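You operate a simulated robot arm through the tools that you are given. There is no shell and no other tool. Be economical: measure what you need, move in short steps, check, and stop when the job is done.

You run a simulated robot arm. Do the job below in one go: nothing can be reset, and whatever is moved stays where it is left.

## Task
Put things in order on the top of the rewind table. At the end: the green film roll from the top of the rewind table stands on top of the small beige carton; the brown card tube stands where the green film roll stood; the clear ink bottle from the top of the rewind table stands where the brown card tube stood; the yellow grease tub stands where the clear ink bottle stood; whatever was shut is shut again. Leave all else as you found it, and nothing knocked over.
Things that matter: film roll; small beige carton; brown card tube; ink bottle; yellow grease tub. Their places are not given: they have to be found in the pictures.

The check looks at the end state, three seconds after you hand in, the way a careful person would. Anything else that was tipped, shoved, dropped, spilled or broken makes it a failure.

## Robot
A 7-joint arm with a two-finger parallel gripper, fixed in place. Base frame: the origin is at the foot of the arm, x ahead of it, y to its left, z up; the work surface is at about z = 0.78. Readings come in m, rad, newtons and seconds.
With the tool pointing down near the work surface it reaches from about 0.22 to 0.68 m from the base axis. Its first joint turns from -1.152 to 1.152 rad. Payload 2.4 kg.
The tool frame sits at the grasp point between the pads (the TCP): z along the fingers, y along the line on which they close. The tips reach 0.03 m beyond it. Largest opening 0.094 m; finger width 0.028, thickness 0.01; the body of the gripper, 0.05 by 0.096 m, starts 0.055 m behind the TCP.
Orientation is told as [roll, pitch, yaw] about the base's x, y, z axes, in that order, counted from this pose: with the fingers straight down and closing along the base's y, the tool's x points along the base's -x, its y along +y and its z along -z.

## Interface
- The arm moves only by the tool arm_command. Its argument "increments" is a list of rows, each a list of 3 entries, a list of its own where there are three numbers: the finger opening in m, from 0 to 0.094, then the shift along the base's x, y, z in units of 100 mm (1.0 is 100 mm), then the turn, a rotation vector about the base's x, y, z in units of 180 degrees (1.0 is 180 degrees). In form: [[hand, [dx, dy, dz], [rx, ry, rz]], ...]. A call has 1 to 8 rows; each row is the pose to reach, as a shift and turn from the pose commanded when the call began. A call with a number of a shift or a turn outside -1 to 1 is refused whole. Rows are played at 5 a second. More than 0.05 m and 0.15 rad between two rows, or a gripper value outside its range, and nothing of the call is played. Where a pose cannot be reached the arm comes as near as it can. A force on the tool above 40 N (or 10 N above the force at the start of the call, whichever is more), or a blocked arm, ends the call early, and 0.2 s more pass. The fingers move at their own pace (about 0.153 m/s each) and stop on an object; they squeeze with about 45 N. The grip force told is the motor's: it shows also when the fingers shut on nothing. Time passes only in rows, and 0.2 s behind the last, so rows that repeat a pose let the fingers close. The reply holds the time, the measured pose of the TCP, the force on the tool along the base axes, the opening and the grip force, in the units named above and with some noise.
- Cameras (640 x 400 px; columns grow to the right, rows downward): "scene" is fixed at [0.0343, 0.4809, 1.4258]; the picture's right is [-0.74, -0.67, 0.00], its down [-0.50, 0.55, -0.68] and it looks along [0.45, -0.50, -0.74] (base axes); focal length 341 px, centre (320, 200). "wrist" rides on the gripper at [-0.037, 0, -0.058] in the tool frame; the picture's right is [0.00, -1.00, 0.00], its down [0.97, 0.00, -0.24] and it looks along [0.24, 0.00, 0.97] (tool axes); focal length 218 px, centre (320, 200).
- capture(camera): a new picture of that camera. No time passes.
- locate(camera, pixels): for up to 12 pixels [column, row] of the newest picture of that camera ("zoom" is the newest enlarged one), the place [x, y, z] in the base frame of the surface seen there, good to about 0.002 m. No time passes.
- enlarge(camera, box): a new picture of the part [left, top, right, bottom] of that camera's present view, enlarged. No time passes.
- close_job(): hands the job in; it is judged then, once.

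Go step by step. Measure first, check grasps and placings, and put right what went wrong. The budget is 80 turns and 34 pictures, counting those below and the enlarged ones. Unless the task says otherwise, let go and move clear before handing in, and close with one line.

The tools are called after "Emit:" as a command line: name --argument value ..., lists and objects as JSON in quotes. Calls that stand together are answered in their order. arm_command: Moves the arm, as the interface text tells. Its arguments: {"type":"object","properties":{"increments":{"type":"array","items":{"type":"array"}}},"required":["increments"]} The other tools are called the same way: capture (camera) takes a picture; locate (camera, pixels) gives the place of the surface under pixels of a picture; enlarge (camera, box) takes an enlarged picture of a part of a camera's view; close_job () hands the job in.

At the start:

```text
time_s: 0.0
eef_pos: [0.3735, -0.0414, 1.0691]
tool_rot: [0.0, 0.002, 0.001]
ft_force: [0.4, 0.5, 0.2]
opening: 0.0938
gripper_force: 0.0
```

scene: 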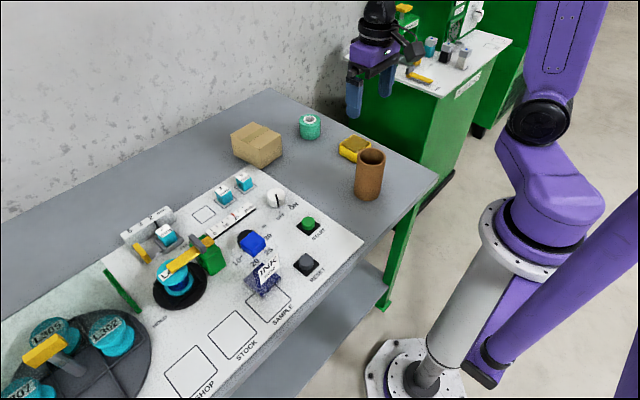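
wrist: 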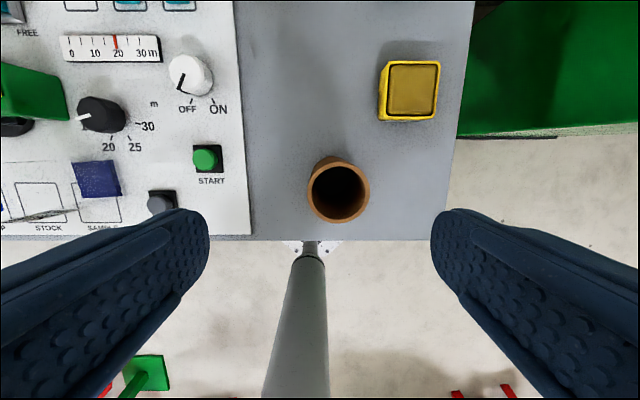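

The scene shows the carton (257,145), green roll (309,127), yellow tub (355,148), tube (370,174), and an ink bottle near (265,272). I'll enlarge both areas to see details.

Emit:
enlarge --camera "scene" --box '[220, 100, 420, 225]'

Emit:
locate --camera "scene" --pixels '[[309, 119], [310, 134], [253, 132], [258, 150], [353, 143], [370, 153], [368, 190], [253, 242], [265, 268], [262, 285], [320, 170], [300, 180]]'

Emit:
enlarge --camera "scene" --box '[200, 200, 360, 300]'

```text
3.20 times, centred on (320, 162) of scene
```

zoom: 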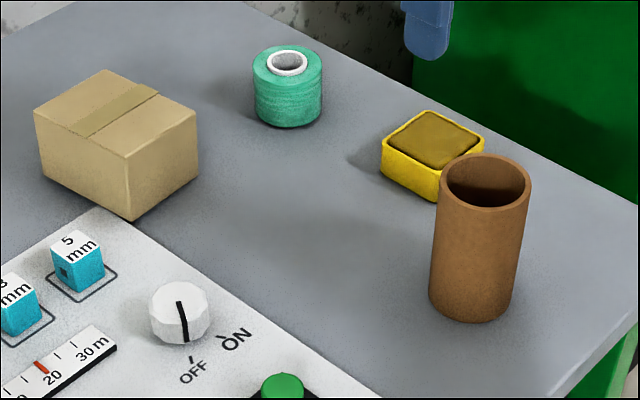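

```text
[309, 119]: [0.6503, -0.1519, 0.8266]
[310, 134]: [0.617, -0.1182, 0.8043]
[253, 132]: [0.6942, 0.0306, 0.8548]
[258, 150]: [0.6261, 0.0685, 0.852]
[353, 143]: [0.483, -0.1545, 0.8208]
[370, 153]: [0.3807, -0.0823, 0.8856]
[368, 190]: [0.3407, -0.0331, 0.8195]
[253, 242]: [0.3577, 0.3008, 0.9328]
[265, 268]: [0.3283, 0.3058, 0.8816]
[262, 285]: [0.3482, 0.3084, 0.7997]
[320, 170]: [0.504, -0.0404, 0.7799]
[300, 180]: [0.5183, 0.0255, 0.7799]
```

```text
4.00 times, centred on (280, 250) of scene
```

zoom: 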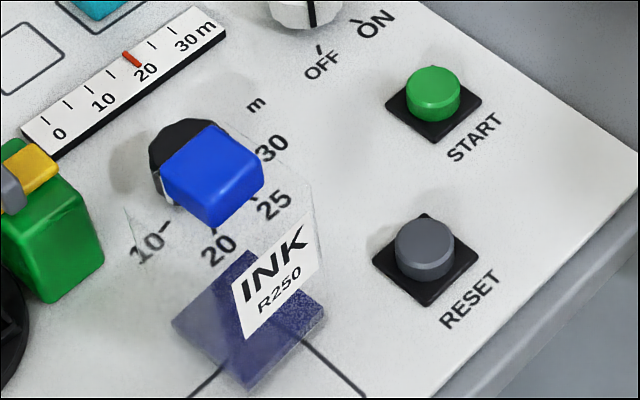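

Bottle is upright with a blue cap and clear body; carton is flat-topped. I'll measure bottle, tube and tub edges.

Emit:
locate --camera "zoom" --pixels '[[162, 165], [212, 222], [262, 185], [225, 150], [172, 325], [248, 388], [326, 310], [318, 215], [235, 290], [250, 338], [128, 210], [400, 330]]'

Emit:
locate --camera "wrist" --pixels '[[309, 189], [367, 189], [338, 159], [338, 219], [389, 62], [439, 64], [434, 118], [382, 118], [410, 90], [338, 190], [250, 150], [475, 20]]'

Emit:
enlarge --camera "wrist" --box '[0, 130, 160, 230]'

```text
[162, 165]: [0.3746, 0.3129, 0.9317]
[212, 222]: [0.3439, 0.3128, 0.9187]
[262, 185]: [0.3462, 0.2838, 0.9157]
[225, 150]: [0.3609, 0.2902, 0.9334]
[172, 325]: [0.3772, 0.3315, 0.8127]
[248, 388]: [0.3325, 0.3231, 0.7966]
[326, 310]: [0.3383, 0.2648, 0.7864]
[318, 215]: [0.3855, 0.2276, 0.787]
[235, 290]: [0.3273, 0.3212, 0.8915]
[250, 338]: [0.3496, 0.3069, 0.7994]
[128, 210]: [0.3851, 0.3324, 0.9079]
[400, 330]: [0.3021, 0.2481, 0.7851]
```

```text
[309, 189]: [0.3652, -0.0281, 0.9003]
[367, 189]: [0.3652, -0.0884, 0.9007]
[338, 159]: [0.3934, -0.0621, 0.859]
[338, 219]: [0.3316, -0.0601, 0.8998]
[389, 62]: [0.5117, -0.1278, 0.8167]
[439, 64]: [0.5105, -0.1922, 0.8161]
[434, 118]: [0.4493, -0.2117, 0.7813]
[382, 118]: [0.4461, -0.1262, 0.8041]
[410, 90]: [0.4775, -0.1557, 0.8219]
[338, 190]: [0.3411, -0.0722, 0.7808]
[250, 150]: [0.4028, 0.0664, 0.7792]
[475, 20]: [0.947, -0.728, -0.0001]
```

```text
4.00 times, centred on (80, 180) of wrist
```

zoom: 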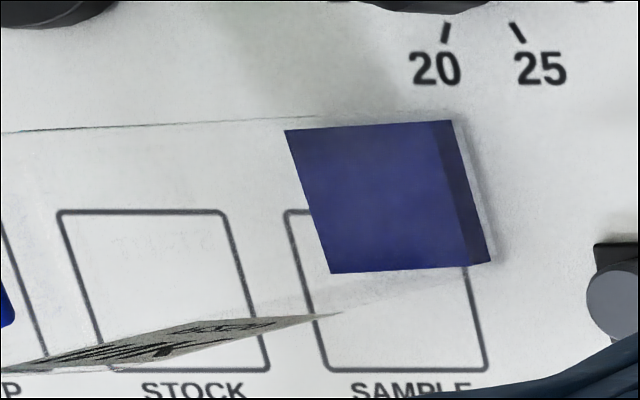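

Tube centre ≈ (0.364,-0.058), 62 mm wide, top 0.90; tub ≈ (0.479,-0.160). Moving over the roll for a top view.

Emit:
arm_command --increments '[[0.094, [0.4, -0.14, -0.08], [0, 0, 0]], [0.094, [0.8, -0.28, -0.16], [0, 0, 0]], [0.094, [1.0, -0.38, -0.2], [0, 0, 0]]]'

Emit:
arm_command --increments '[[0.094, [0.4, -0.14, -0.12], [0, 0, 0]], [0.094, [0.8, -0.28, -0.24], [0, 0, 0]], [0.094, [1.0, -0.38, -0.36], [0, 0, 0]], [0.094, [1.0, -0.38, -0.36], [0, 0, 0]]]'

Emit:
capture --camera "wrist"

```text
time_s: 0.8
eef_pos: [0.4734, -0.0778, 1.0515]
tool_rot: [-0.001, 0.0, -0.001]
ft_force: [-0.2, 0.0, 0.5]
opening: 0.094
gripper_force: 0.0
```

```text
time_s: 1.8
eef_pos: [0.5716, -0.1174, 1.0157]
tool_rot: [0.0, 0.0, 0.0]
ft_force: [1.0, -0.6, 0.8]
opening: 0.0941
gripper_force: 0.1
```

```text
28 pictures are left
```

wrist: 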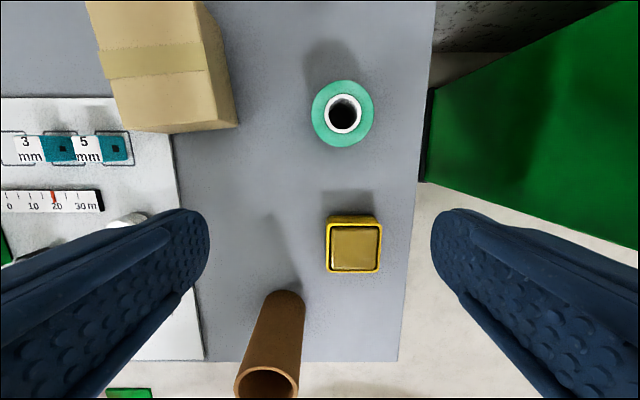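

The roll (342,113), tub (353,246), and carton are all visible. Measuring their edges.

Emit:
locate --camera "wrist" --pixels '[[314, 113], [371, 113], [343, 83], [343, 144], [358, 113], [329, 222], [380, 221], [380, 270], [327, 270], [354, 217], [90, 5], [205, 3]]'

Emit:
locate --camera "wrist" --pixels '[[117, 98], [140, 128], [218, 118], [235, 122], [160, 60], [122, 125], [200, 40], [426, 80], [398, 350], [185, 200]]'

```text
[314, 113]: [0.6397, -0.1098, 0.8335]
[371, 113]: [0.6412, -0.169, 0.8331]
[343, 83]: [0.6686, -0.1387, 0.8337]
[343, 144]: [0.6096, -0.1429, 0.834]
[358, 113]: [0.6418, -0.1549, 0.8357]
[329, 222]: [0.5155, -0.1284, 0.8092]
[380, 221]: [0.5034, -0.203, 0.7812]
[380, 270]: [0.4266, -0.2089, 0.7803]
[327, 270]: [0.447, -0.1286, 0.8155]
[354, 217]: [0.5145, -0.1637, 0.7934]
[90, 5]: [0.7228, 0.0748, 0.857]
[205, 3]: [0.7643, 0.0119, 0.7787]
```

```text
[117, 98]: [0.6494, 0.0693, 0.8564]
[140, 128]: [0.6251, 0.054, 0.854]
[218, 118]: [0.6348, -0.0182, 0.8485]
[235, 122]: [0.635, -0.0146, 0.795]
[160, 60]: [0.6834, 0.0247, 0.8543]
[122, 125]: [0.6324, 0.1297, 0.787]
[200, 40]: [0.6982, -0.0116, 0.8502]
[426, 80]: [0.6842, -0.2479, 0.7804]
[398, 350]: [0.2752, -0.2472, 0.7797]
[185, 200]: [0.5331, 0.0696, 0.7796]
```

Roll centre (0.640,-0.140), 59 mm wide, top 0.834. I need the carton top centre more exactly.

Emit:
enlarge --camera "scene" --box '[217, 110, 297, 160]'

```text
8.00 times, centred on (257, 135) of scene
```

zoom: 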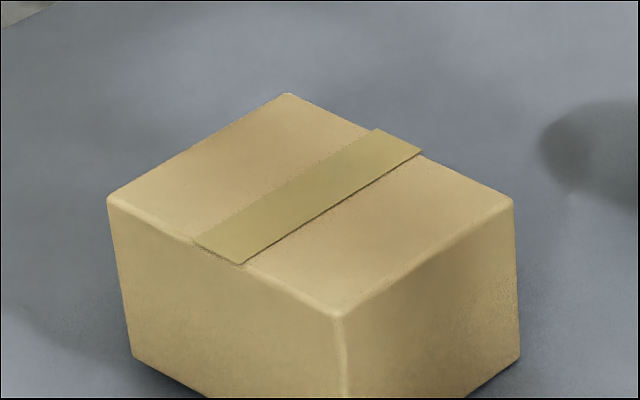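

Emit:
locate --camera "zoom" --pixels '[[288, 98], [115, 203], [335, 310], [505, 203], [315, 200]]'

Emit:
arm_command --increments '[[0.094, [0.35, -0.12, -0.15], [0, 0, 0]], [0.094, [0.69, -0.23, -0.3], [0, 0, 0]], [0.094, [0.69, -0.23, -0.7], [0, 0, 0]], [0.094, [0.69, -0.23, -1.0], [0, 0, 0]], [0.094, [0.69, -0.23, -1.0], [0, 0, 0]]]'

```text
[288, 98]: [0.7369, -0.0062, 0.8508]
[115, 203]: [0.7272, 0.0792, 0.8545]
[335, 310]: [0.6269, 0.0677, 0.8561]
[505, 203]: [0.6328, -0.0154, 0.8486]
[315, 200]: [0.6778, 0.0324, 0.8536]
```

```text
time_s: 3.0
eef_pos: [0.6439, -0.1392, 0.9144]
tool_rot: [0.0, 0.0, 0.0]
ft_force: [0.1, 0.7, 0.5]
opening: 0.0938
gripper_force: 0.1
```

Carton top centre ≈ (0.680,0.031), z≈0.855. The arm is over the roll; lowering to z≈0.820 and closing.

Emit:
arm_command --increments '[[0.094, [-0.03, 0, -0.4], [0, 0, 0]], [0.094, [-0.03, 0, -0.75], [0, 0, 0]], [0.094, [-0.03, 0, -0.95], [0, 0, 0]], [0.094, [-0.03, 0, -0.95], [0, 0, 0]], [0.05, [-0.03, 0, -0.95], [0, 0, 0]], [0.05, [-0.03, 0, -0.95], [0, 0, 0]], [0.05, [-0.03, 0, -0.95], [0, 0, 0]]]'

```text
time_s: 4.6
eef_pos: [0.6376, -0.1399, 0.8192]
tool_rot: [0.0, 0.0, 0.0]
ft_force: [0.1, 0.0, 0.3]
opening: 0.0651
gripper_force: 45.3
```

Gripped the roll (opening 0.065, 45 N). Lifting.

Emit:
arm_command --increments '[[0.05, [0, 0, 0.3], [0, 0, 0]], [0.05, [0, 0, 0.7], [0, 0, 0]], [0.05, [0, 0, 1.0], [0, 0, 0]], [0.05, [0, 0, 1.0], [0, 0, 0]]]'

Emit:
arm_command --increments '[[0.05, [0.05, 0.35, 0.2], [0, 0, 0]], [0.05, [0.15, 0.7, 0.2], [0, 0, 0]], [0.05, [0.25, 1.0, 0.2], [0, 0, 0]], [0.05, [0.25, 1.0, 0.2], [0, 0, 0]]]'

Emit:
arm_command --increments '[[0.05, [0.07, 0.4, 0.0], [0, 0, 0]], [0.05, [0.14, 0.71, 0.0], [0, 0, 0]], [0.05, [0.14, 0.71, 0.0], [0, 0, 0]]]'

Emit:
capture --camera "scene"

```text
time_s: 5.6
eef_pos: [0.639, -0.1392, 0.9178]
tool_rot: [0.0, 0.001, 0.0]
ft_force: [0.1, 0.5, -2.1]
opening: 0.0653
gripper_force: 44.5
```

```text
time_s: 6.6
eef_pos: [0.6642, -0.0389, 0.9375]
tool_rot: [0.001, 0.001, -0.004]
ft_force: [-0.4, -0.4, -1.6]
opening: 0.0654
gripper_force: 44.9
```

```text
time_s: 7.4
eef_pos: [0.6773, 0.0321, 0.936]
tool_rot: [0.001, -0.001, -0.002]
ft_force: [0.0, -0.1, -2.3]
opening: 0.0652
gripper_force: 45.1
```

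```text
26 pictures are left
```

scene: 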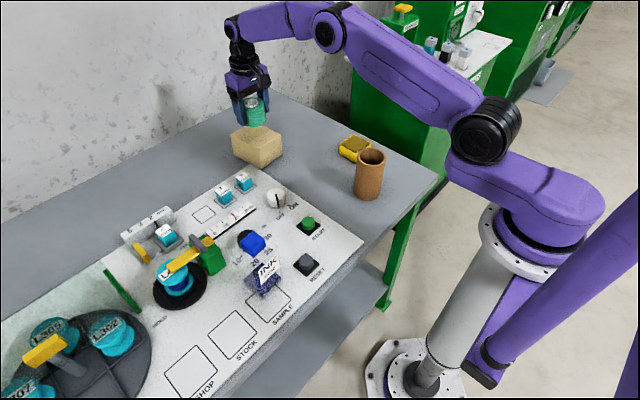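

Roll is held above the carton. Lowering gently toward z≈0.896.

Emit:
arm_command --increments '[[0.05, [0, 0, -0.2], [0, 0, 0]], [0.05, [0, 0, -0.32], [0, 0, 0]], [0.05, [0, 0, -0.38], [0, 0, 0]], [0.05, [0, 0, -0.38], [0, 0, 0]]]'

```text
time_s: 8.4
eef_pos: [0.6779, 0.0306, 0.8991]
tool_rot: [-0.001, 0.0, 0.001]
ft_force: [0.4, 0.4, -2.6]
opening: 0.0654
gripper_force: 45.2
```

Emit:
arm_command --increments '[[0.05, [0, 0, -0.02], [0, 0, 0]], [0.05, [0, 0, -0.03], [0, 0, 0]], [0.05, [0, 0, -0.04], [0, 0, 0]], [0.05, [0, 0, -0.04], [0, 0, 0]]]'

Emit:
enlarge --camera "scene" --box '[217, 90, 297, 140]'

```text
time_s: 9.4
eef_pos: [0.6769, 0.0305, 0.8968]
tool_rot: [0.001, 0.001, 0.0]
ft_force: [-0.1, 0.2, -2.2]
opening: 0.0653
gripper_force: 45.0
```

```text
8.00 times, centred on (257, 115) of scene
```

zoom: 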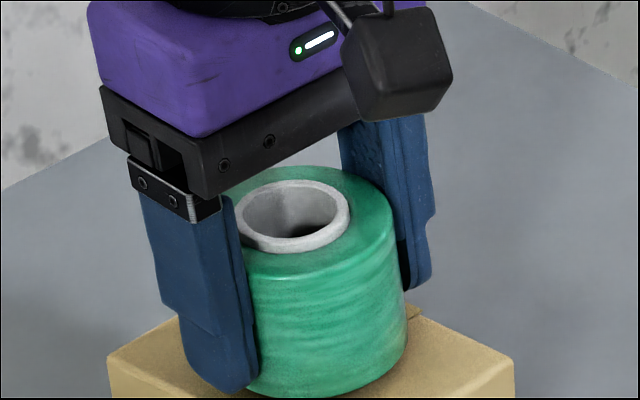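

No contact yet (force still −2.2). Lowering 1 mm at a time.

Emit:
arm_command --increments '[[0.05, [0, 0, -0.01], [0, 0, 0]], [0.05, [0, 0, -0.02], [0, 0, 0]], [0.05, [0, 0, -0.02], [0, 0, 0]]]'

Emit:
arm_command --increments '[[0.05, [0, 0, -0.01], [0, 0, 0]], [0.05, [0, 0, -0.01], [0, 0, 0]]]'

```text
time_s: 10.2
eef_pos: [0.6779, 0.0311, 0.8954]
tool_rot: [0.001, 0.0, 0.0]
ft_force: [-0.8, 0.3, 0.4]
opening: 0.0652
gripper_force: 44.9
```

```text
time_s: 10.8
eef_pos: [0.6779, 0.0315, 0.8947]
tool_rot: [0.0, -0.001, 0.001]
ft_force: [-1.1, 1.1, 7.6]
opening: 0.0654
gripper_force: 45.0
```

Contact (+7.6 N): the roll is on the carton. Opening and rising.

Emit:
arm_command --increments '[[0.07, [0, 0, 0.0], [0, 0, 0]], [0.085, [0, 0, 0], [0, 0, 0]], [0.094, [0, 0, 0], [0, 0, 0]], [0.094, [0, 0, 0.3], [0, 0, 0]], [0.094, [0, 0, 0.7], [0, 0, 0]], [0.094, [0, 0, 1.0], [0, 0, 0]], [0.094, [0, 0, 1.0], [0, 0, 0]]]'

Emit:
enlarge --camera "scene" --box '[217, 90, 297, 140]'

```text
time_s: 12.4
eef_pos: [0.6777, 0.0306, 0.9924]
tool_rot: [-0.001, 0.0, -0.001]
ft_force: [1.1, 0.1, -0.2]
opening: 0.0942
gripper_force: 0.2
```

```text
8.00 times, centred on (257, 115) of scene
```

zoom: 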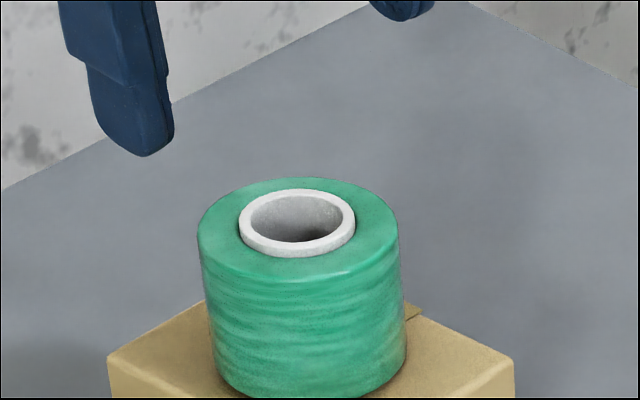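

Roll stands well. Moving over to the tube (0.364,-0.059).

Emit:
arm_command --increments '[[0.094, [-0.4, -0.12, 0], [0, 0, 0]], [0.094, [-0.8, -0.24, 0], [0, 0, 0]], [0.094, [-1.0, -0.3, 0], [0, 0, 0]]]'

Emit:
arm_command --increments '[[0.094, [-0.4, -0.12, 0], [0, 0, 0]], [0.094, [-0.8, -0.24, 0], [0, 0, 0]], [0.094, [-1.0, -0.3, 0], [0, 0, 0]]]'

Emit:
arm_command --increments '[[0.094, [-0.4, -0.1, 0], [0, 0, 0]], [0.094, [-0.8, -0.2, 0], [0, 0, 0]], [0.094, [-1.0, -0.3, 0], [0, 0, 0]], [0.094, [-1.0, -0.3, 0], [0, 0, 0]]]'

Emit:
capture --camera "wrist"

```text
time_s: 13.2
eef_pos: [0.5779, 0.0021, 0.9916]
tool_rot: [0.0, -0.002, -0.002]
ft_force: [0.8, -0.1, -0.3]
opening: 0.094
gripper_force: 0.0
```

```text
time_s: 14.0
eef_pos: [0.4791, -0.0281, 0.9916]
tool_rot: [-0.001, -0.001, 0.001]
ft_force: [0.4, 0.3, 0.0]
opening: 0.0939
gripper_force: 0.2
```

```text
time_s: 15.0
eef_pos: [0.3797, -0.0571, 0.9931]
tool_rot: [0.0, 0.001, 0.0]
ft_force: [-0.8, 0.1, 0.3]
opening: 0.0936
gripper_force: 0.1
```

```text
23 pictures are left
```

wrist: 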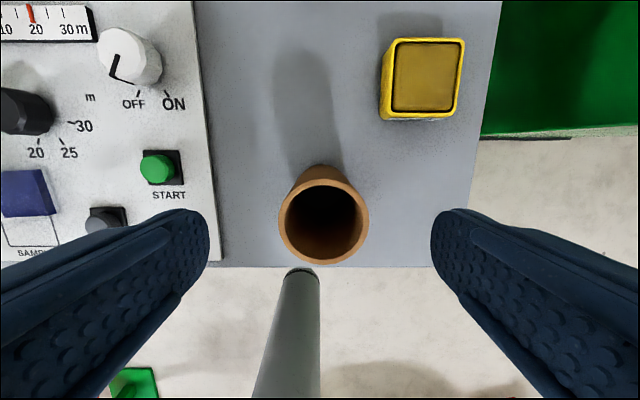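

Emit:
locate --camera "wrist" --pixels '[[280, 218], [366, 218], [324, 262], [290, 185], [357, 185], [300, 255], [395, 44], [461, 42], [455, 113], [386, 114], [305, 183], [342, 183]]'

```text
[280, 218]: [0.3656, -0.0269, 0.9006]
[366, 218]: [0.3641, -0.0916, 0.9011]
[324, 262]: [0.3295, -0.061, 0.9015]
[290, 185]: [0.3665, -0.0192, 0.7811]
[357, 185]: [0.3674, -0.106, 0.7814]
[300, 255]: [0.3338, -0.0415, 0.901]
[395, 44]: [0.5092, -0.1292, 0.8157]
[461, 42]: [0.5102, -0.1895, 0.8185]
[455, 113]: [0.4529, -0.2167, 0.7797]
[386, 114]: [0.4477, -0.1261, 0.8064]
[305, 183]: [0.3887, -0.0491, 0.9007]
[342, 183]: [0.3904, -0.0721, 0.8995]
```

Tube centre (0.3625,-0.0595), radius 0.033, top 0.901. Descending to z≈0.862 and closing.

Emit:
arm_command --increments '[[0.094, [-0.17, -0.025, 0], [0, 0, 0]], [0.094, [-0.17, -0.025, -0.4], [0, 0, 0]], [0.094, [-0.17, -0.025, -0.7], [0, 0, 0]], [0.094, [-0.17, -0.025, -0.7], [0, 0, 0]]]'

Emit:
arm_command --increments '[[0.094, [0, 0, -0.3], [0, 0, 0]], [0.094, [0, 0, -0.6], [0, 0, 0]], [0.094, [0, 0, -0.6], [0, 0, 0]], [0.05, [0, 0, -0.6], [0, 0, 0]], [0.05, [0, 0, -0.6], [0, 0, 0]], [0.05, [0, 0, -0.6], [0, 0, 0]]]'

```text
time_s: 16.0
eef_pos: [0.3601, -0.0616, 0.924]
tool_rot: [0.001, 0.0, -0.001]
ft_force: [-0.1, 0.2, 0.4]
opening: 0.0941
gripper_force: 0.1
```

```text
time_s: 17.4
eef_pos: [0.3591, -0.0603, 0.8627]
tool_rot: [0.0, 0.001, 0.0]
ft_force: [-0.3, 0.8, -0.1]
opening: 0.0671
gripper_force: 44.8
```

Tube gripped (0.067). Lifting, then carrying it to (0.638,-0.140) above the tub.

Emit:
arm_command --increments '[[0.05, [0, 0, 0.2], [0, 0, 0]], [0.05, [0, 0, 0.6], [0, 0, 0]], [0.05, [0, 0, 1.0], [0, 0, 0]], [0.05, [0, 0, 1.0], [0, 0, 0]]]'

Emit:
arm_command --increments '[[0.05, [0.3, -0.1, 0], [0, 0, 0]], [0.05, [0.7, -0.2, 0], [0, 0, 0]], [0.05, [1.0, -0.3, 0], [0, 0, 0]]]'

Emit:
arm_command --increments '[[0.05, [0.3, -0.1, 0], [0, 0, 0]], [0.05, [0.7, -0.2, 0], [0, 0, 0]], [0.05, [1.0, -0.3, 0], [0, 0, 0]]]'

Emit:
arm_command --increments '[[0.05, [0.3, -0.1, 0], [0, 0, 0]], [0.05, [0.6, -0.2, 0], [0, 0, 0]], [0.05, [0.78, -0.2, 0], [0, 0, 0]], [0.05, [0.78, -0.2, 0], [0, 0, 0]], [0.05, [0.78, -0.2, 0], [0, 0, 0]]]'

Emit:
capture --camera "scene"

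```text
time_s: 18.4
eef_pos: [0.3598, -0.0599, 0.9634]
tool_rot: [0.001, 0.001, -0.001]
ft_force: [-0.1, 0.1, -0.2]
opening: 0.0671
gripper_force: 45.2
```

```text
time_s: 19.2
eef_pos: [0.4605, -0.092, 0.9601]
tool_rot: [0.0, 0.0, -0.002]
ft_force: [0.9, -0.1, -0.7]
opening: 0.067
gripper_force: 44.6
```

```text
time_s: 20.0
eef_pos: [0.5624, -0.1214, 0.9616]
tool_rot: [0.001, 0.0, 0.001]
ft_force: [-0.2, 0.2, -1.1]
opening: 0.0671
gripper_force: 45.5
```

```text
time_s: 21.2
eef_pos: [0.6405, -0.1419, 0.9638]
tool_rot: [0.001, 0.001, -0.001]
ft_force: [0.4, 0.4, -1.0]
opening: 0.0671
gripper_force: 45.6
```

```text
22 pictures are left
```

scene: 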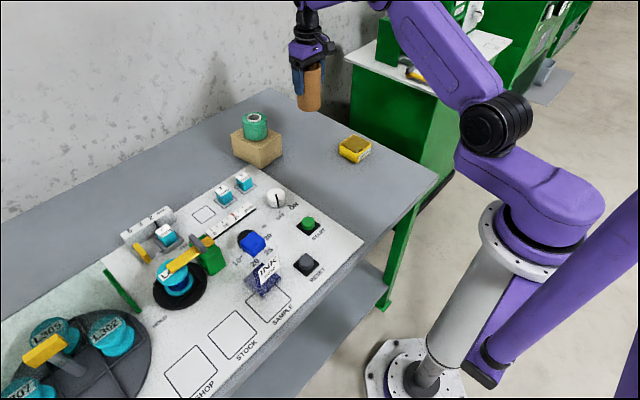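

Tube is held upright above the roll's old spot. Lowering to about 3 mm above, then down by touch.

Emit:
arm_command --increments '[[0.05, [-0.02, 0.01, -0.35], [0, 0, 0]], [0.05, [-0.02, 0.01, -0.7], [0, 0, 0]], [0.05, [-0.02, 0.01, -0.9], [0, 0, 0]], [0.05, [-0.02, 0.01, -0.96], [0, 0, 0]], [0.05, [-0.02, 0.01, -0.96], [0, 0, 0]]]'

Emit:
arm_command --increments '[[0.05, [0, 0, -0.01], [0, 0, 0]], [0.05, [0, 0, -0.02], [0, 0, 0]], [0.05, [0, 0, -0.03], [0, 0, 0]], [0.05, [0, 0, -0.03], [0, 0, 0]]]'

```text
time_s: 22.4
eef_pos: [0.6363, -0.1414, 0.8669]
tool_rot: [-0.001, 0.001, 0.0]
ft_force: [-0.9, 0.2, -0.5]
opening: 0.0673
gripper_force: 45.2
```

```text
time_s: 23.4
eef_pos: [0.6365, -0.1402, 0.8648]
tool_rot: [-0.001, 0.0, -0.002]
ft_force: [-0.1, -0.8, -0.8]
opening: 0.0671
gripper_force: 45.4
```

Emit:
arm_command --increments '[[0.05, [0, 0, -0.01], [0, 0, 0]], [0.05, [0, 0, -0.015], [0, 0, 0]], [0.05, [0, 0, -0.015], [0, 0, 0]]]'

Emit:
arm_command --increments '[[0.05, [0, 0, -0.005], [0, 0, 0]], [0.05, [0, 0, -0.01], [0, 0, 0]], [0.05, [0, 0, -0.01], [0, 0, 0]]]'

```text
time_s: 24.2
eef_pos: [0.6377, -0.1406, 0.8621]
tool_rot: [0.0, 0.0, 0.0]
ft_force: [-0.8, -0.5, 4.9]
opening: 0.0671
gripper_force: 45.1
```

```text
time_s: 25.0
eef_pos: [0.6386, -0.1405, 0.8623]
tool_rot: [-0.003, -0.003, -0.001]
ft_force: [-0.8, -2.0, 14.7]
opening: 0.0671
gripper_force: 45.0
```

Contact with the table. Relieving 1 mm, releasing and rising.

Emit:
arm_command --increments '[[0.05, [0, 0, 0.01], [0, 0, 0]], [0.075, [0, 0, 0.01], [0, 0, 0]], [0.094, [0, 0, 0.01], [0, 0, 0]], [0.094, [0, 0, 0.01], [0, 0, 0]], [0.094, [0, 0, 0.3], [0, 0, 0]], [0.094, [0, 0, 0.7], [0, 0, 0]], [0.094, [0, 0, 1.0], [0, 0, 0]], [0.094, [0, 0, 1.0], [0, 0, 0]]]'

Emit:
capture --camera "wrist"

```text
time_s: 26.8
eef_pos: [0.6359, -0.1389, 0.9606]
tool_rot: [0.0, 0.0, -0.002]
ft_force: [0.1, 0.1, -0.3]
opening: 0.094
gripper_force: 0.1
```

```text
21 pictures are left
```

wrist: 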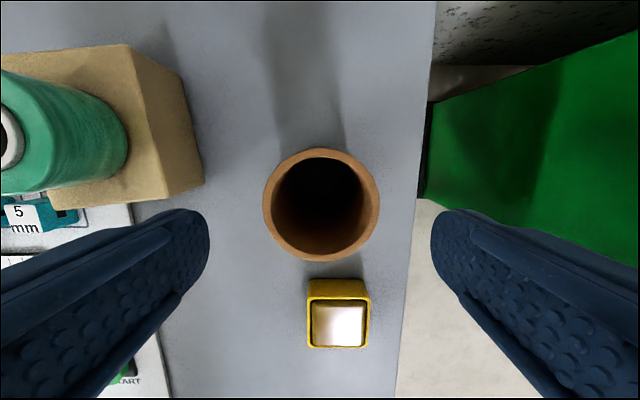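

Emit:
locate --camera "wrist" --pixels '[[265, 205], [378, 205], [321, 150], [322, 258]]'

Emit:
arm_command --increments '[[0.094, [-0.3, 0.1, 0.3], [0, 0, 0]], [0.094, [-0.6, 0.3, 0.6], [0, 0, 0]], [0.094, [-0.9, 0.5, 0.8], [0, 0, 0]], [0.094, [-1.0, 0.8, 0.9], [0, 0, 0]]]'

Emit:
arm_command --increments '[[0.094, [-0.2, 0.4, 0], [0, 0, 0]], [0.094, [-0.5, 0.7, 0], [0, 0, 0]], [0.094, [-0.8, 1.0, 0], [0, 0, 0]]]'

Emit:
arm_command --increments '[[0.094, [-0.2, 0.4, 0], [0, 0, 0]], [0.094, [-0.5, 0.7, 0], [0, 0, 0]], [0.094, [-0.8, 1.0, 0], [0, 0, 0]]]'

Emit:
arm_command --increments '[[0.094, [-0.1, 0.4, 0], [0, 0, 0]], [0.094, [-0.2, 0.7, 0], [0, 0, 0]], [0.094, [-0.2, 0.8, 0], [0, 0, 0]], [0.094, [-0.2, 0.8, 0], [0, 0, 0]]]'

Emit:
capture --camera "wrist"

```text
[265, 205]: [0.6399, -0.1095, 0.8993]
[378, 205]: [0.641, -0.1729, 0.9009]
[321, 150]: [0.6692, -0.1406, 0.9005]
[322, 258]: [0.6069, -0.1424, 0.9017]
```

```text
time_s: 27.8
eef_pos: [0.5358, -0.0603, 1.0511]
tool_rot: [-0.001, 0.0, -0.002]
ft_force: [-0.4, 0.3, 0.7]
opening: 0.0939
gripper_force: 0.1
```

```text
time_s: 28.6
eef_pos: [0.4572, 0.0394, 1.052]
tool_rot: [0.001, -0.002, -0.003]
ft_force: [0.3, 0.6, -0.4]
opening: 0.0941
gripper_force: 0.1
```

```text
time_s: 29.4
eef_pos: [0.3748, 0.1385, 1.0521]
tool_rot: [-0.001, 0.001, 0.0]
ft_force: [-0.1, 0.2, -1.1]
opening: 0.094
gripper_force: 0.0
```

```text
time_s: 30.4
eef_pos: [0.357, 0.2212, 1.0522]
tool_rot: [0.001, -0.001, -0.001]
ft_force: [0.5, -1.5, -0.1]
opening: 0.0941
gripper_force: 0.0
```

```text
20 pictures are left
```

wrist: 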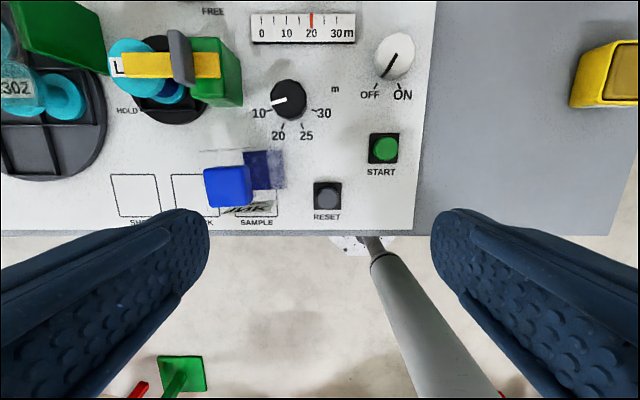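

Tube stands at (0.640,-0.141). Bottle cap at (227,186); I'll centre over it.

Emit:
arm_command --increments '[[0.094, [0, 0.4, 0], [0, 0, 0]], [0.094, [-0.02, 0.78, 0], [0, 0, 0]], [0.094, [-0.02, 0.78, 0], [0, 0, 0]]]'

Emit:
enlarge --camera "wrist" --box '[240, 120, 400, 220]'

Emit:
locate --camera "zoom" --pixels '[[320, 200], [200, 200], [440, 200], [320, 100], [320, 300]]'

```text
time_s: 31.2
eef_pos: [0.3551, 0.2999, 1.0514]
tool_rot: [0.001, 0.001, -0.001]
ft_force: [0.4, 0.1, -0.4]
opening: 0.094
gripper_force: 0.1
```

```text
4.00 times, centred on (320, 170) of wrist
```

zoom: 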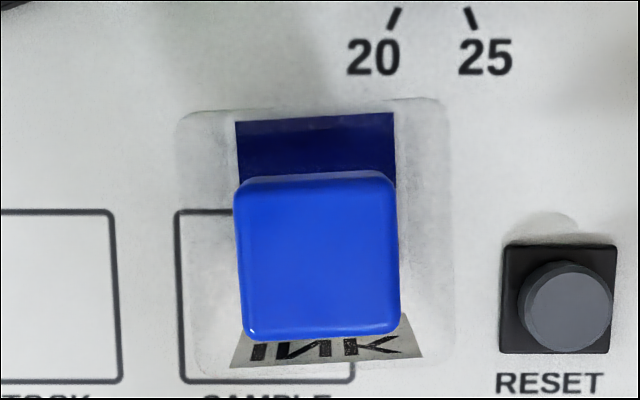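

```text
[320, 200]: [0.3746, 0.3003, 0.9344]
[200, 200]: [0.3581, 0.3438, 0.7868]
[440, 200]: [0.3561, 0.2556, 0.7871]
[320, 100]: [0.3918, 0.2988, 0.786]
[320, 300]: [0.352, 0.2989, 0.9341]
```

Cap centre ≈ (0.3615,0.301), top 0.934; clear body ≈ 62 mm wide around it. Descending to z≈0.887 to grip the upper body.

Emit:
arm_command --increments '[[0.094, [0.06, 0.01, -0.2], [0, 0, 0]], [0.094, [0.06, 0.01, -0.5], [0, 0, 0]], [0.094, [0.06, 0.01, -0.8], [0, 0, 0]], [0.094, [0.06, 0.01, -0.8], [0, 0, 0]]]'

Emit:
enlarge --camera "scene" --box '[180, 180, 340, 280]'

Emit:
capture --camera "wrist"

```text
time_s: 32.2
eef_pos: [0.3595, 0.2985, 0.972]
tool_rot: [-0.001, -0.002, -0.001]
ft_force: [0.6, 0.0, -0.2]
opening: 0.094
gripper_force: 0.1
```

```text
4.00 times, centred on (260, 230) of scene
```

zoom: 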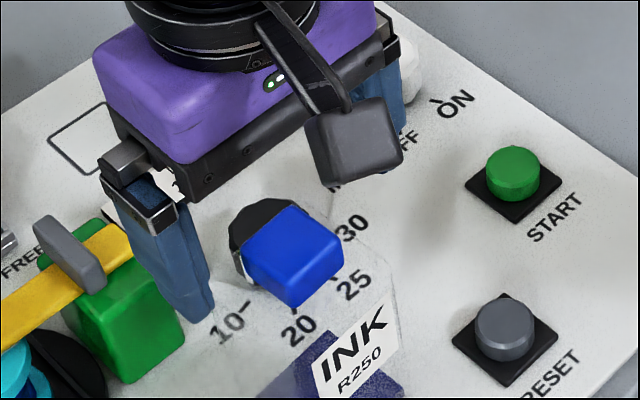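

```text
17 pictures are left
```

wrist: 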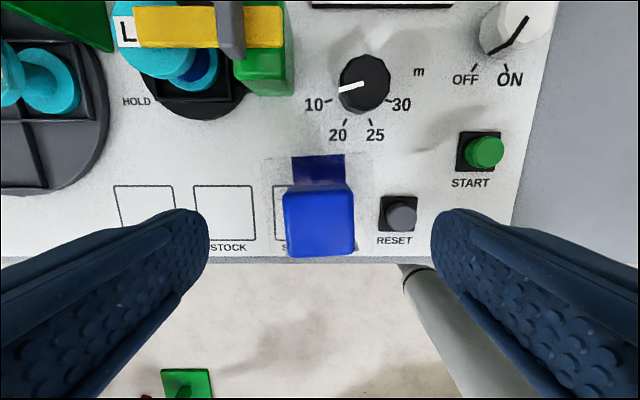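

Cap sits centred between the fingers (320,222). Lowering 85 mm and closing.

Emit:
arm_command --increments '[[0.094, [0.01, 0.02, -0.3], [0, 0, 0]], [0.094, [0.01, 0.02, -0.6], [0, 0, 0]], [0.094, [0.01, 0.02, -0.84], [0, 0, 0]], [0.094, [0.01, 0.02, -0.84], [0, 0, 0]], [0.055, [0.01, 0.02, -0.84], [0, 0, 0]], [0.055, [0.01, 0.02, -0.84], [0, 0, 0]], [0.055, [0.01, 0.02, -0.84], [0, 0, 0]]]'

Emit:
enlarge --camera "scene" --box '[180, 200, 340, 300]'

```text
time_s: 33.8
eef_pos: [0.3613, 0.302, 0.887]
tool_rot: [-0.001, 0.001, 0.001]
ft_force: [0.3, 0.7, -0.1]
opening: 0.0676
gripper_force: 45.4
```

```text
4.00 times, centred on (260, 250) of scene
```

zoom: 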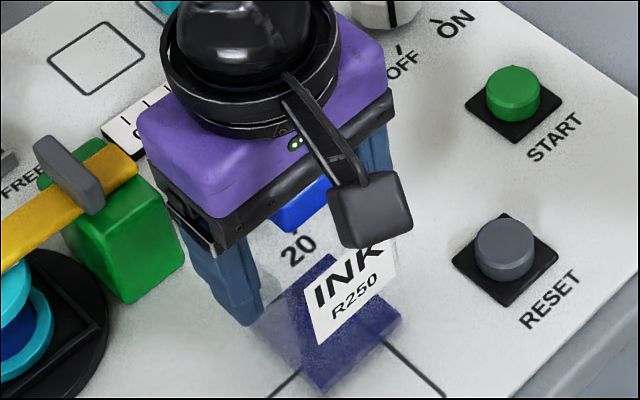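

Bottle body gripped (0.0676). Lifting 80 mm, then carrying toward the tube's old spot.

Emit:
arm_command --increments '[[0.055, [0, 0, 0.2], [0, 0, 0]], [0.055, [0, 0, 0.5], [0, 0, 0]], [0.055, [0, 0, 0.8], [0, 0, 0]], [0.055, [0, 0, 0.8], [0, 0, 0]]]'

Emit:
arm_command --increments '[[0.055, [0, -0.25, 0], [0, 0, 0]], [0.055, [0, -0.6, 0], [0, 0, 0]], [0.055, [0, -0.95, 0], [0, 0, 0]]]'

Emit:
arm_command --increments '[[0.055, [0, -0.25, 0], [0, 0, 0]], [0.055, [0, -0.6, 0], [0, 0, 0]], [0.055, [0, -0.95, 0], [0, 0, 0]]]'

Emit:
arm_command --increments '[[0.055, [0, -0.25, 0], [0, 0, 0]], [0.055, [0, -0.6, 0], [0, 0, 0]], [0.055, [0, -0.95, 0], [0, 0, 0]]]'

Emit:
arm_command --increments '[[0.055, [0, -0.25, 0], [0, 0, 0]], [0.055, [0, -0.6, 0], [0, 0, 0]], [0.055, [0, -0.77, 0], [0, 0, 0]], [0.055, [0, -0.77, 0], [0, 0, 0]], [0.055, [0, -0.77, 0], [0, 0, 0]]]'

Emit:
capture --camera "scene"

```text
time_s: 34.8
eef_pos: [0.3646, 0.3023, 0.9674]
tool_rot: [0.0, 0.0, 0.001]
ft_force: [-0.5, 0.4, -1.6]
opening: 0.0677
gripper_force: 45.1
```

```text
time_s: 35.6
eef_pos: [0.3628, 0.2074, 0.9677]
tool_rot: [0.001, 0.0, 0.0]
ft_force: [0.1, 0.3, -1.4]
opening: 0.0678
gripper_force: 44.6
```

```text
time_s: 36.4
eef_pos: [0.3611, 0.1104, 0.9678]
tool_rot: [-0.001, -0.001, 0.0]
ft_force: [0.0, 1.2, 0.0]
opening: 0.0676
gripper_force: 45.3
```

```text
time_s: 37.2
eef_pos: [0.3618, 0.0151, 0.9672]
tool_rot: [0.001, -0.001, -0.001]
ft_force: [-0.2, -0.2, -1.0]
opening: 0.0676
gripper_force: 45.3
```

```text
time_s: 38.4
eef_pos: [0.3645, -0.0611, 0.9654]
tool_rot: [0.002, 0.0, 0.002]
ft_force: [0.1, -0.2, -1.3]
opening: 0.0675
gripper_force: 45.3
```

```text
15 pictures are left
```

scene: 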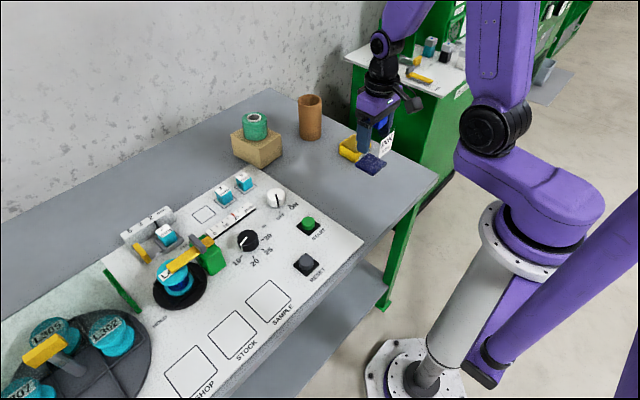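

Bottle is held upright above the target. Lowering to a few mm above the table.

Emit:
arm_command --increments '[[0.055, [0, 0, -0.3], [0, 0, 0]], [0.055, [0, 0, -0.6], [0, 0, 0]], [0.055, [0, 0, -0.78], [0, 0, 0]], [0.055, [0, 0, -0.82], [0, 0, 0]], [0.055, [0, 0, -0.82], [0, 0, 0]]]'

Emit:
arm_command --increments '[[0.055, [0, 0, -0.01], [0, 0, 0]], [0.055, [0, 0, -0.02], [0, 0, 0]], [0.055, [0, 0, -0.03], [0, 0, 0]], [0.055, [0, 0, -0.03], [0, 0, 0]]]'

```text
time_s: 39.6
eef_pos: [0.3624, -0.0598, 0.8845]
tool_rot: [0.0, 0.0, -0.001]
ft_force: [0.1, 0.1, 0.2]
opening: 0.0673
gripper_force: 45.0
```

```text
time_s: 40.6
eef_pos: [0.3626, -0.06, 0.8827]
tool_rot: [0.001, 0.0, 0.001]
ft_force: [0.3, 0.4, -1.4]
opening: 0.0675
gripper_force: 45.0
```

Emit:
arm_command --increments '[[0.055, [0, 0, -0.01], [0, 0, 0]], [0.055, [0, 0, -0.015], [0, 0, 0]], [0.055, [0, 0, -0.015], [0, 0, 0]]]'

Emit:
arm_command --increments '[[0.055, [0, 0, -0.005], [0, 0, 0]], [0.055, [0, 0, -0.01], [0, 0, 0]], [0.055, [0, 0, -0.01], [0, 0, 0]]]'

```text
time_s: 41.4
eef_pos: [0.3623, -0.0617, 0.8815]
tool_rot: [-0.001, 0.0, 0.001]
ft_force: [0.6, 0.3, -1.2]
opening: 0.0672
gripper_force: 44.8
```

```text
time_s: 42.2
eef_pos: [0.3624, -0.0611, 0.8796]
tool_rot: [0.0, 0.0, 0.0]
ft_force: [-0.6, -0.9, 13.1]
opening: 0.0678
gripper_force: 45.0
```

Contact (13 N). Easing off, releasing and rising.

Emit:
arm_command --increments '[[0.055, [0, 0, 0.007], [0, 0, 0]], [0.075, [0, 0, 0.007], [0, 0, 0]], [0.094, [0, 0, 0.007], [0, 0, 0]], [0.094, [0, 0, 0.007], [0, 0, 0]], [0.094, [0, 0, 0.3], [0, 0, 0]], [0.094, [0, 0, 0.7], [0, 0, 0]], [0.094, [0, 0, 1.0], [0, 0, 0]], [0.094, [0, 0, 1.0], [0, 0, 0]]]'

Emit:
arm_command --increments '[[0.094, [0.3, -0.25, 0.2], [0, 0, 0]], [0.094, [0.6, -0.5, 0.3], [0, 0, 0]], [0.094, [0.9, -0.75, 0.3], [0, 0, 0]], [0.094, [1.0, -0.99, 0.3], [0, 0, 0]], [0.094, [1.0, -0.99, 0.3], [0, 0, 0]]]'

Emit:
enlarge --camera "wrist" --box '[200, 100, 440, 250]'

Emit:
capture --camera "scene"

```text
time_s: 44.0
eef_pos: [0.3603, -0.0618, 0.9824]
tool_rot: [0.001, 0.001, -0.001]
ft_force: [0.1, 0.1, 1.6]
opening: 0.094
gripper_force: 0.0
```

```text
time_s: 45.2
eef_pos: [0.4621, -0.1603, 1.012]
tool_rot: [0.002, 0.0, 0.0]
ft_force: [0.1, -0.6, -1.0]
opening: 0.0939
gripper_force: 0.1
```

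```text
2.67 times, centred on (320, 175) of wrist
```

zoom: 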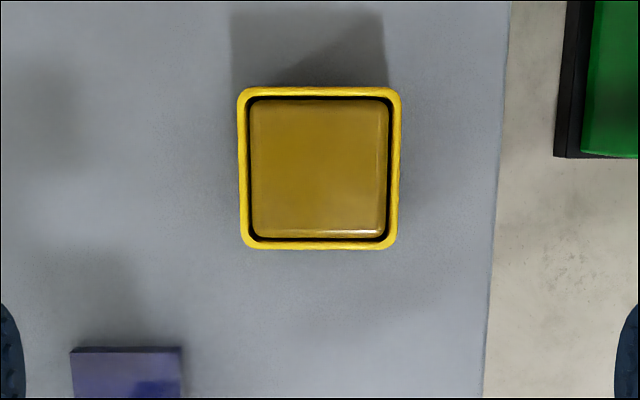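

```text
13 pictures are left
```

scene: 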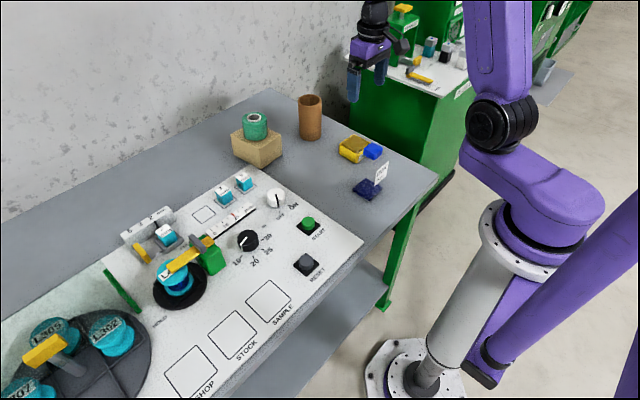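

Bottle stands upright at the tube's spot; tub is centred at zoom (320,168). Measuring its rim.

Emit:
locate --camera "zoom" --pixels '[[243, 168], [396, 168], [320, 92], [320, 245], [320, 168], [180, 168]]'

```text
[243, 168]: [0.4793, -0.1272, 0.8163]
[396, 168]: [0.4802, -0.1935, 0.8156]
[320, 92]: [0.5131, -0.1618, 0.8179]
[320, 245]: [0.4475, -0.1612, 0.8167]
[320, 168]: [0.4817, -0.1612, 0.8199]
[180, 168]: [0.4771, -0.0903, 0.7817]
```

Tub centre (0.480,-0.1605), ~69 mm wide, rim 0.817. Descending to z≈0.815.

Emit:
arm_command --increments '[[0.094, [0.18, 0, -0.3], [0, 0, 0]], [0.094, [0.18, 0, -0.7], [0, 0, 0]], [0.094, [0.18, 0, -1.0], [0, 0, 0]], [0.094, [0.18, 0, -1.0], [0, 0, 0]]]'

Emit:
capture --camera "wrist"

```text
time_s: 46.2
eef_pos: [0.4794, -0.1581, 0.9105]
tool_rot: [0.0, -0.001, -0.001]
ft_force: [0.1, 0.4, 0.7]
opening: 0.094
gripper_force: 0.0
```

```text
12 pictures are left
```

wrist: 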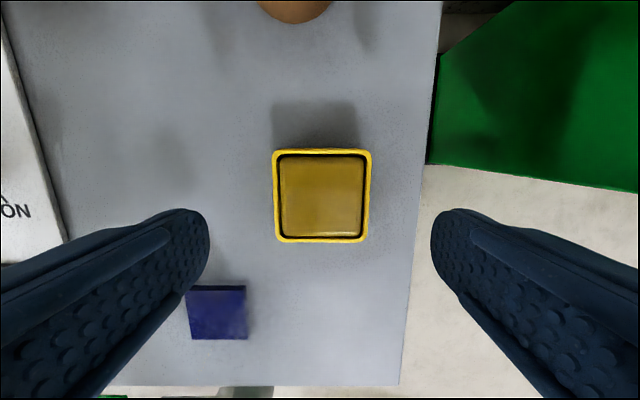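

Tub is centred between the fingers. Lowering 95 mm and closing.

Emit:
arm_command --increments '[[0.094, [0.005, -0.01, -0.4], [0, 0, 0]], [0.094, [0.005, -0.01, -0.75], [0, 0, 0]], [0.094, [0.005, -0.01, -0.95], [0, 0, 0]], [0.094, [0.005, -0.01, -0.95], [0, 0, 0]], [0.06, [0.005, -0.01, -0.95], [0, 0, 0]], [0.06, [0.005, -0.01, -0.95], [0, 0, 0]], [0.06, [0.005, -0.01, -0.95], [0, 0, 0]]]'

```text
time_s: 47.8
eef_pos: [0.4793, -0.1604, 0.816]
tool_rot: [0.0, 0.0, -0.003]
ft_force: [0.1, -0.1, 0.5]
opening: 0.0742
gripper_force: 45.1
```

Tub gripped (0.074). Lifting to z≈0.98 and carrying around to the bottle's old spot.

Emit:
arm_command --increments '[[0.06, [0, 0, 0.25], [0, 0, 0]], [0.06, [0, 0, 0.6], [0, 0, 0]], [0.06, [0, 0, 1.0], [0, 0, 0]], [0.06, [0, 0, 1.0], [0, 0, 0]]]'

Emit:
arm_command --increments '[[0.06, [0, 0.2, 0.3], [0, 0, 0]], [0.06, [0, 0.5, 0.6], [0, 0, 0]], [0.06, [0, 0.9, 0.6], [0, 0, 0]]]'

Emit:
arm_command --increments '[[0.06, [0, 0.35, 0], [0, 0, 0]], [0.06, [0, 0.7, 0], [0, 0, 0]], [0.06, [0, 1.0, 0], [0, 0, 0]]]'

Emit:
arm_command --increments '[[0.06, [-0.2, 0.3, 0], [0, 0, 0]], [0.06, [-0.4, 0.65, 0], [0, 0, 0]], [0.06, [-0.6, 1.0, 0], [0, 0, 0]]]'

Emit:
arm_command --increments '[[0.06, [-0.15, 0.4, 0], [0, 0, 0]], [0.06, [-0.3, 0.8, 0], [0, 0, 0]], [0.06, [-0.45, 1.0, 0], [0, 0, 0]], [0.06, [-0.45, 1.0, 0], [0, 0, 0]]]'

```text
time_s: 48.8
eef_pos: [0.4793, -0.1596, 0.9158]
tool_rot: [0.0, 0.0, -0.002]
ft_force: [-0.2, 0.1, -3.0]
opening: 0.0738
gripper_force: 44.7
```

```text
time_s: 49.6
eef_pos: [0.478, -0.0695, 0.9756]
tool_rot: [-0.001, -0.001, -0.002]
ft_force: [-0.2, 0.3, -2.9]
opening: 0.0741
gripper_force: 44.5
```

```text
time_s: 50.4
eef_pos: [0.4798, 0.0325, 0.976]
tool_rot: [-0.002, 0.0, -0.003]
ft_force: [0.9, 0.3, -3.2]
opening: 0.0742
gripper_force: 44.8
```

```text
time_s: 51.2
eef_pos: [0.4167, 0.1298, 0.9766]
tool_rot: [-0.001, 0.001, -0.002]
ft_force: [0.1, 1.2, -3.3]
opening: 0.0739
gripper_force: 44.7
```

```text
time_s: 52.2
eef_pos: [0.3743, 0.2298, 0.9756]
tool_rot: [0.001, -0.001, -0.001]
ft_force: [1.6, 0.4, -2.9]
opening: 0.0739
gripper_force: 44.9
```

Now near; moving to (0.3613,0.3015) and lowering part way.

Emit:
arm_command --increments '[[0.06, [-0.07, 0.36, 0], [0, 0, 0]], [0.06, [-0.125, 0.72, 0], [0, 0, 0]], [0.06, [-0.125, 0.72, -0.35], [0, 0, 0]], [0.06, [-0.125, 0.72, -0.7], [0, 0, 0]], [0.06, [-0.125, 0.72, -1.0], [0, 0, 0]], [0.06, [-0.125, 0.72, -1.0], [0, 0, 0]]]'

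Emit:
enlarge --camera "scene" --box '[180, 200, 340, 300]'

```text
time_s: 53.6
eef_pos: [0.3621, 0.2997, 0.8724]
tool_rot: [0.0, 0.0, 0.0]
ft_force: [-0.5, 0.7, -2.8]
opening: 0.0742
gripper_force: 45.0
```

```text
4.00 times, centred on (260, 250) of scene
```

zoom: 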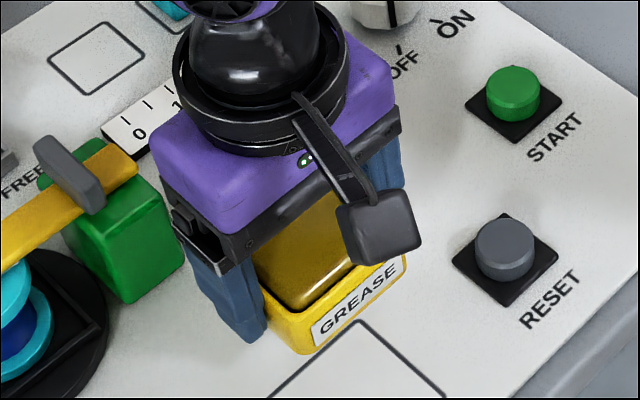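

Clear all round. Lowering to just above the panel.

Emit:
arm_command --increments '[[0.06, [0, 0.015, -0.25], [0, 0, 0]], [0.06, [0, 0.015, -0.4], [0, 0, 0]], [0.06, [0, 0.015, -0.46], [0, 0, 0]], [0.06, [0, 0.015, -0.46], [0, 0, 0]]]'

Emit:
arm_command --increments '[[0.06, [0, 0, -0.01], [0, 0, 0]], [0.06, [0, 0, -0.02], [0, 0, 0]], [0.06, [0, 0, -0.03], [0, 0, 0]], [0.06, [0, 0, -0.03], [0, 0, 0]]]'

```text
time_s: 54.6
eef_pos: [0.3622, 0.3021, 0.8285]
tool_rot: [0.0, 0.002, -0.001]
ft_force: [-1.0, 0.1, -2.6]
opening: 0.0742
gripper_force: 44.5
```

```text
time_s: 55.6
eef_pos: [0.3624, 0.3037, 0.8249]
tool_rot: [0.001, 0.001, 0.0]
ft_force: [-0.2, -0.4, -3.0]
opening: 0.0739
gripper_force: 44.7
```

Emit:
arm_command --increments '[[0.06, [0, 0, -0.01], [0, 0, 0]], [0.06, [0, 0, -0.015], [0, 0, 0]], [0.06, [0, 0, -0.015], [0, 0, 0]]]'

Emit:
arm_command --increments '[[0.06, [0, 0, -0.005], [0, 0, 0]], [0.06, [0, 0, -0.01], [0, 0, 0]], [0.06, [0, 0, -0.01], [0, 0, 0]]]'

```text
time_s: 56.4
eef_pos: [0.3634, 0.3016, 0.8256]
tool_rot: [0.0, 0.0, 0.0]
ft_force: [0.4, -0.8, -2.5]
opening: 0.0742
gripper_force: 44.9
```

```text
time_s: 57.2
eef_pos: [0.3631, 0.3023, 0.8243]
tool_rot: [0.0, 0.0, 0.0]
ft_force: [0.4, -0.5, -2.8]
opening: 0.0743
gripper_force: 45.0
```

Emit:
arm_command --increments '[[0.06, [0, 0, -0.005], [0, 0, 0]], [0.06, [0, 0, -0.01], [0, 0, 0]], [0.06, [0, 0, -0.01], [0, 0, 0]]]'

Emit:
arm_command --increments '[[0.06, [0, 0, -0.005], [0, 0, 0]], [0.06, [0, 0, -0.01], [0, 0, 0]], [0.06, [0, 0, -0.01], [0, 0, 0]]]'

```text
time_s: 58.0
eef_pos: [0.3621, 0.3038, 0.823]
tool_rot: [0.001, -0.001, 0.001]
ft_force: [-0.1, 0.1, -3.0]
opening: 0.0743
gripper_force: 45.0
```

```text
time_s: 58.8
eef_pos: [0.3616, 0.302, 0.8223]
tool_rot: [0.0, -0.001, -0.002]
ft_force: [-2.4, -2.5, 13.2]
opening: 0.0743
gripper_force: 44.6
```

Contact (13 N): tub is on the panel. Releasing and rising.

Emit:
arm_command --increments '[[0.06, [0, 0, 0.007], [0, 0, 0]], [0.08, [0, 0, 0.007], [0, 0, 0]], [0.092, [0, 0, 0.007], [0, 0, 0]], [0.092, [0, 0, 0.007], [0, 0, 0]], [0.092, [0, 0, 0.3], [0, 0, 0]], [0.092, [0, 0, 0.7], [0, 0, 0]], [0.092, [0, 0, 1.0], [0, 0, 0]], [0.092, [0, 0, 1.0], [0, 0, 0]]]'

Emit:
arm_command --increments '[[0.092, [0, 0, 0.4], [0, 0, 0]], [0.092, [0.1, -0.3, 0.8], [0, 0, 0]], [0.092, [0.2, -0.6, 1.0], [0, 0, 0]], [0.092, [0.2, -1.0, 1.0], [0, 0, 0]], [0.092, [0.2, -1.0, 1.0], [0, 0, 0]]]'

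Emit:
capture --camera "scene"

Emit:
enlarge --camera "scene" --box '[220, 85, 420, 210]'

```text
time_s: 60.6
eef_pos: [0.3605, 0.3022, 0.9228]
tool_rot: [0.001, 0.0, 0.0]
ft_force: [-0.3, -0.6, 0.8]
opening: 0.0916
gripper_force: 0.3
```

```text
refused: row 2 steps farther than a row can; nothing moved
```

```text
10 pictures are left
```

scene: 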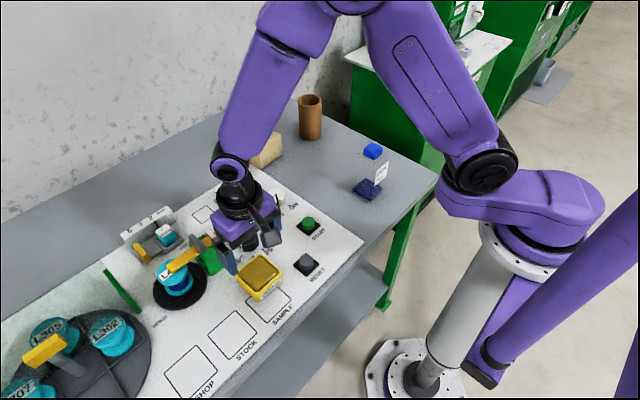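

```text
3.20 times, centred on (320, 148) of scene
```

zoom: 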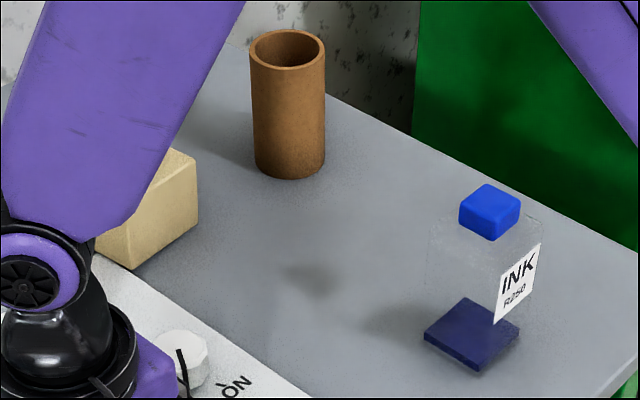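

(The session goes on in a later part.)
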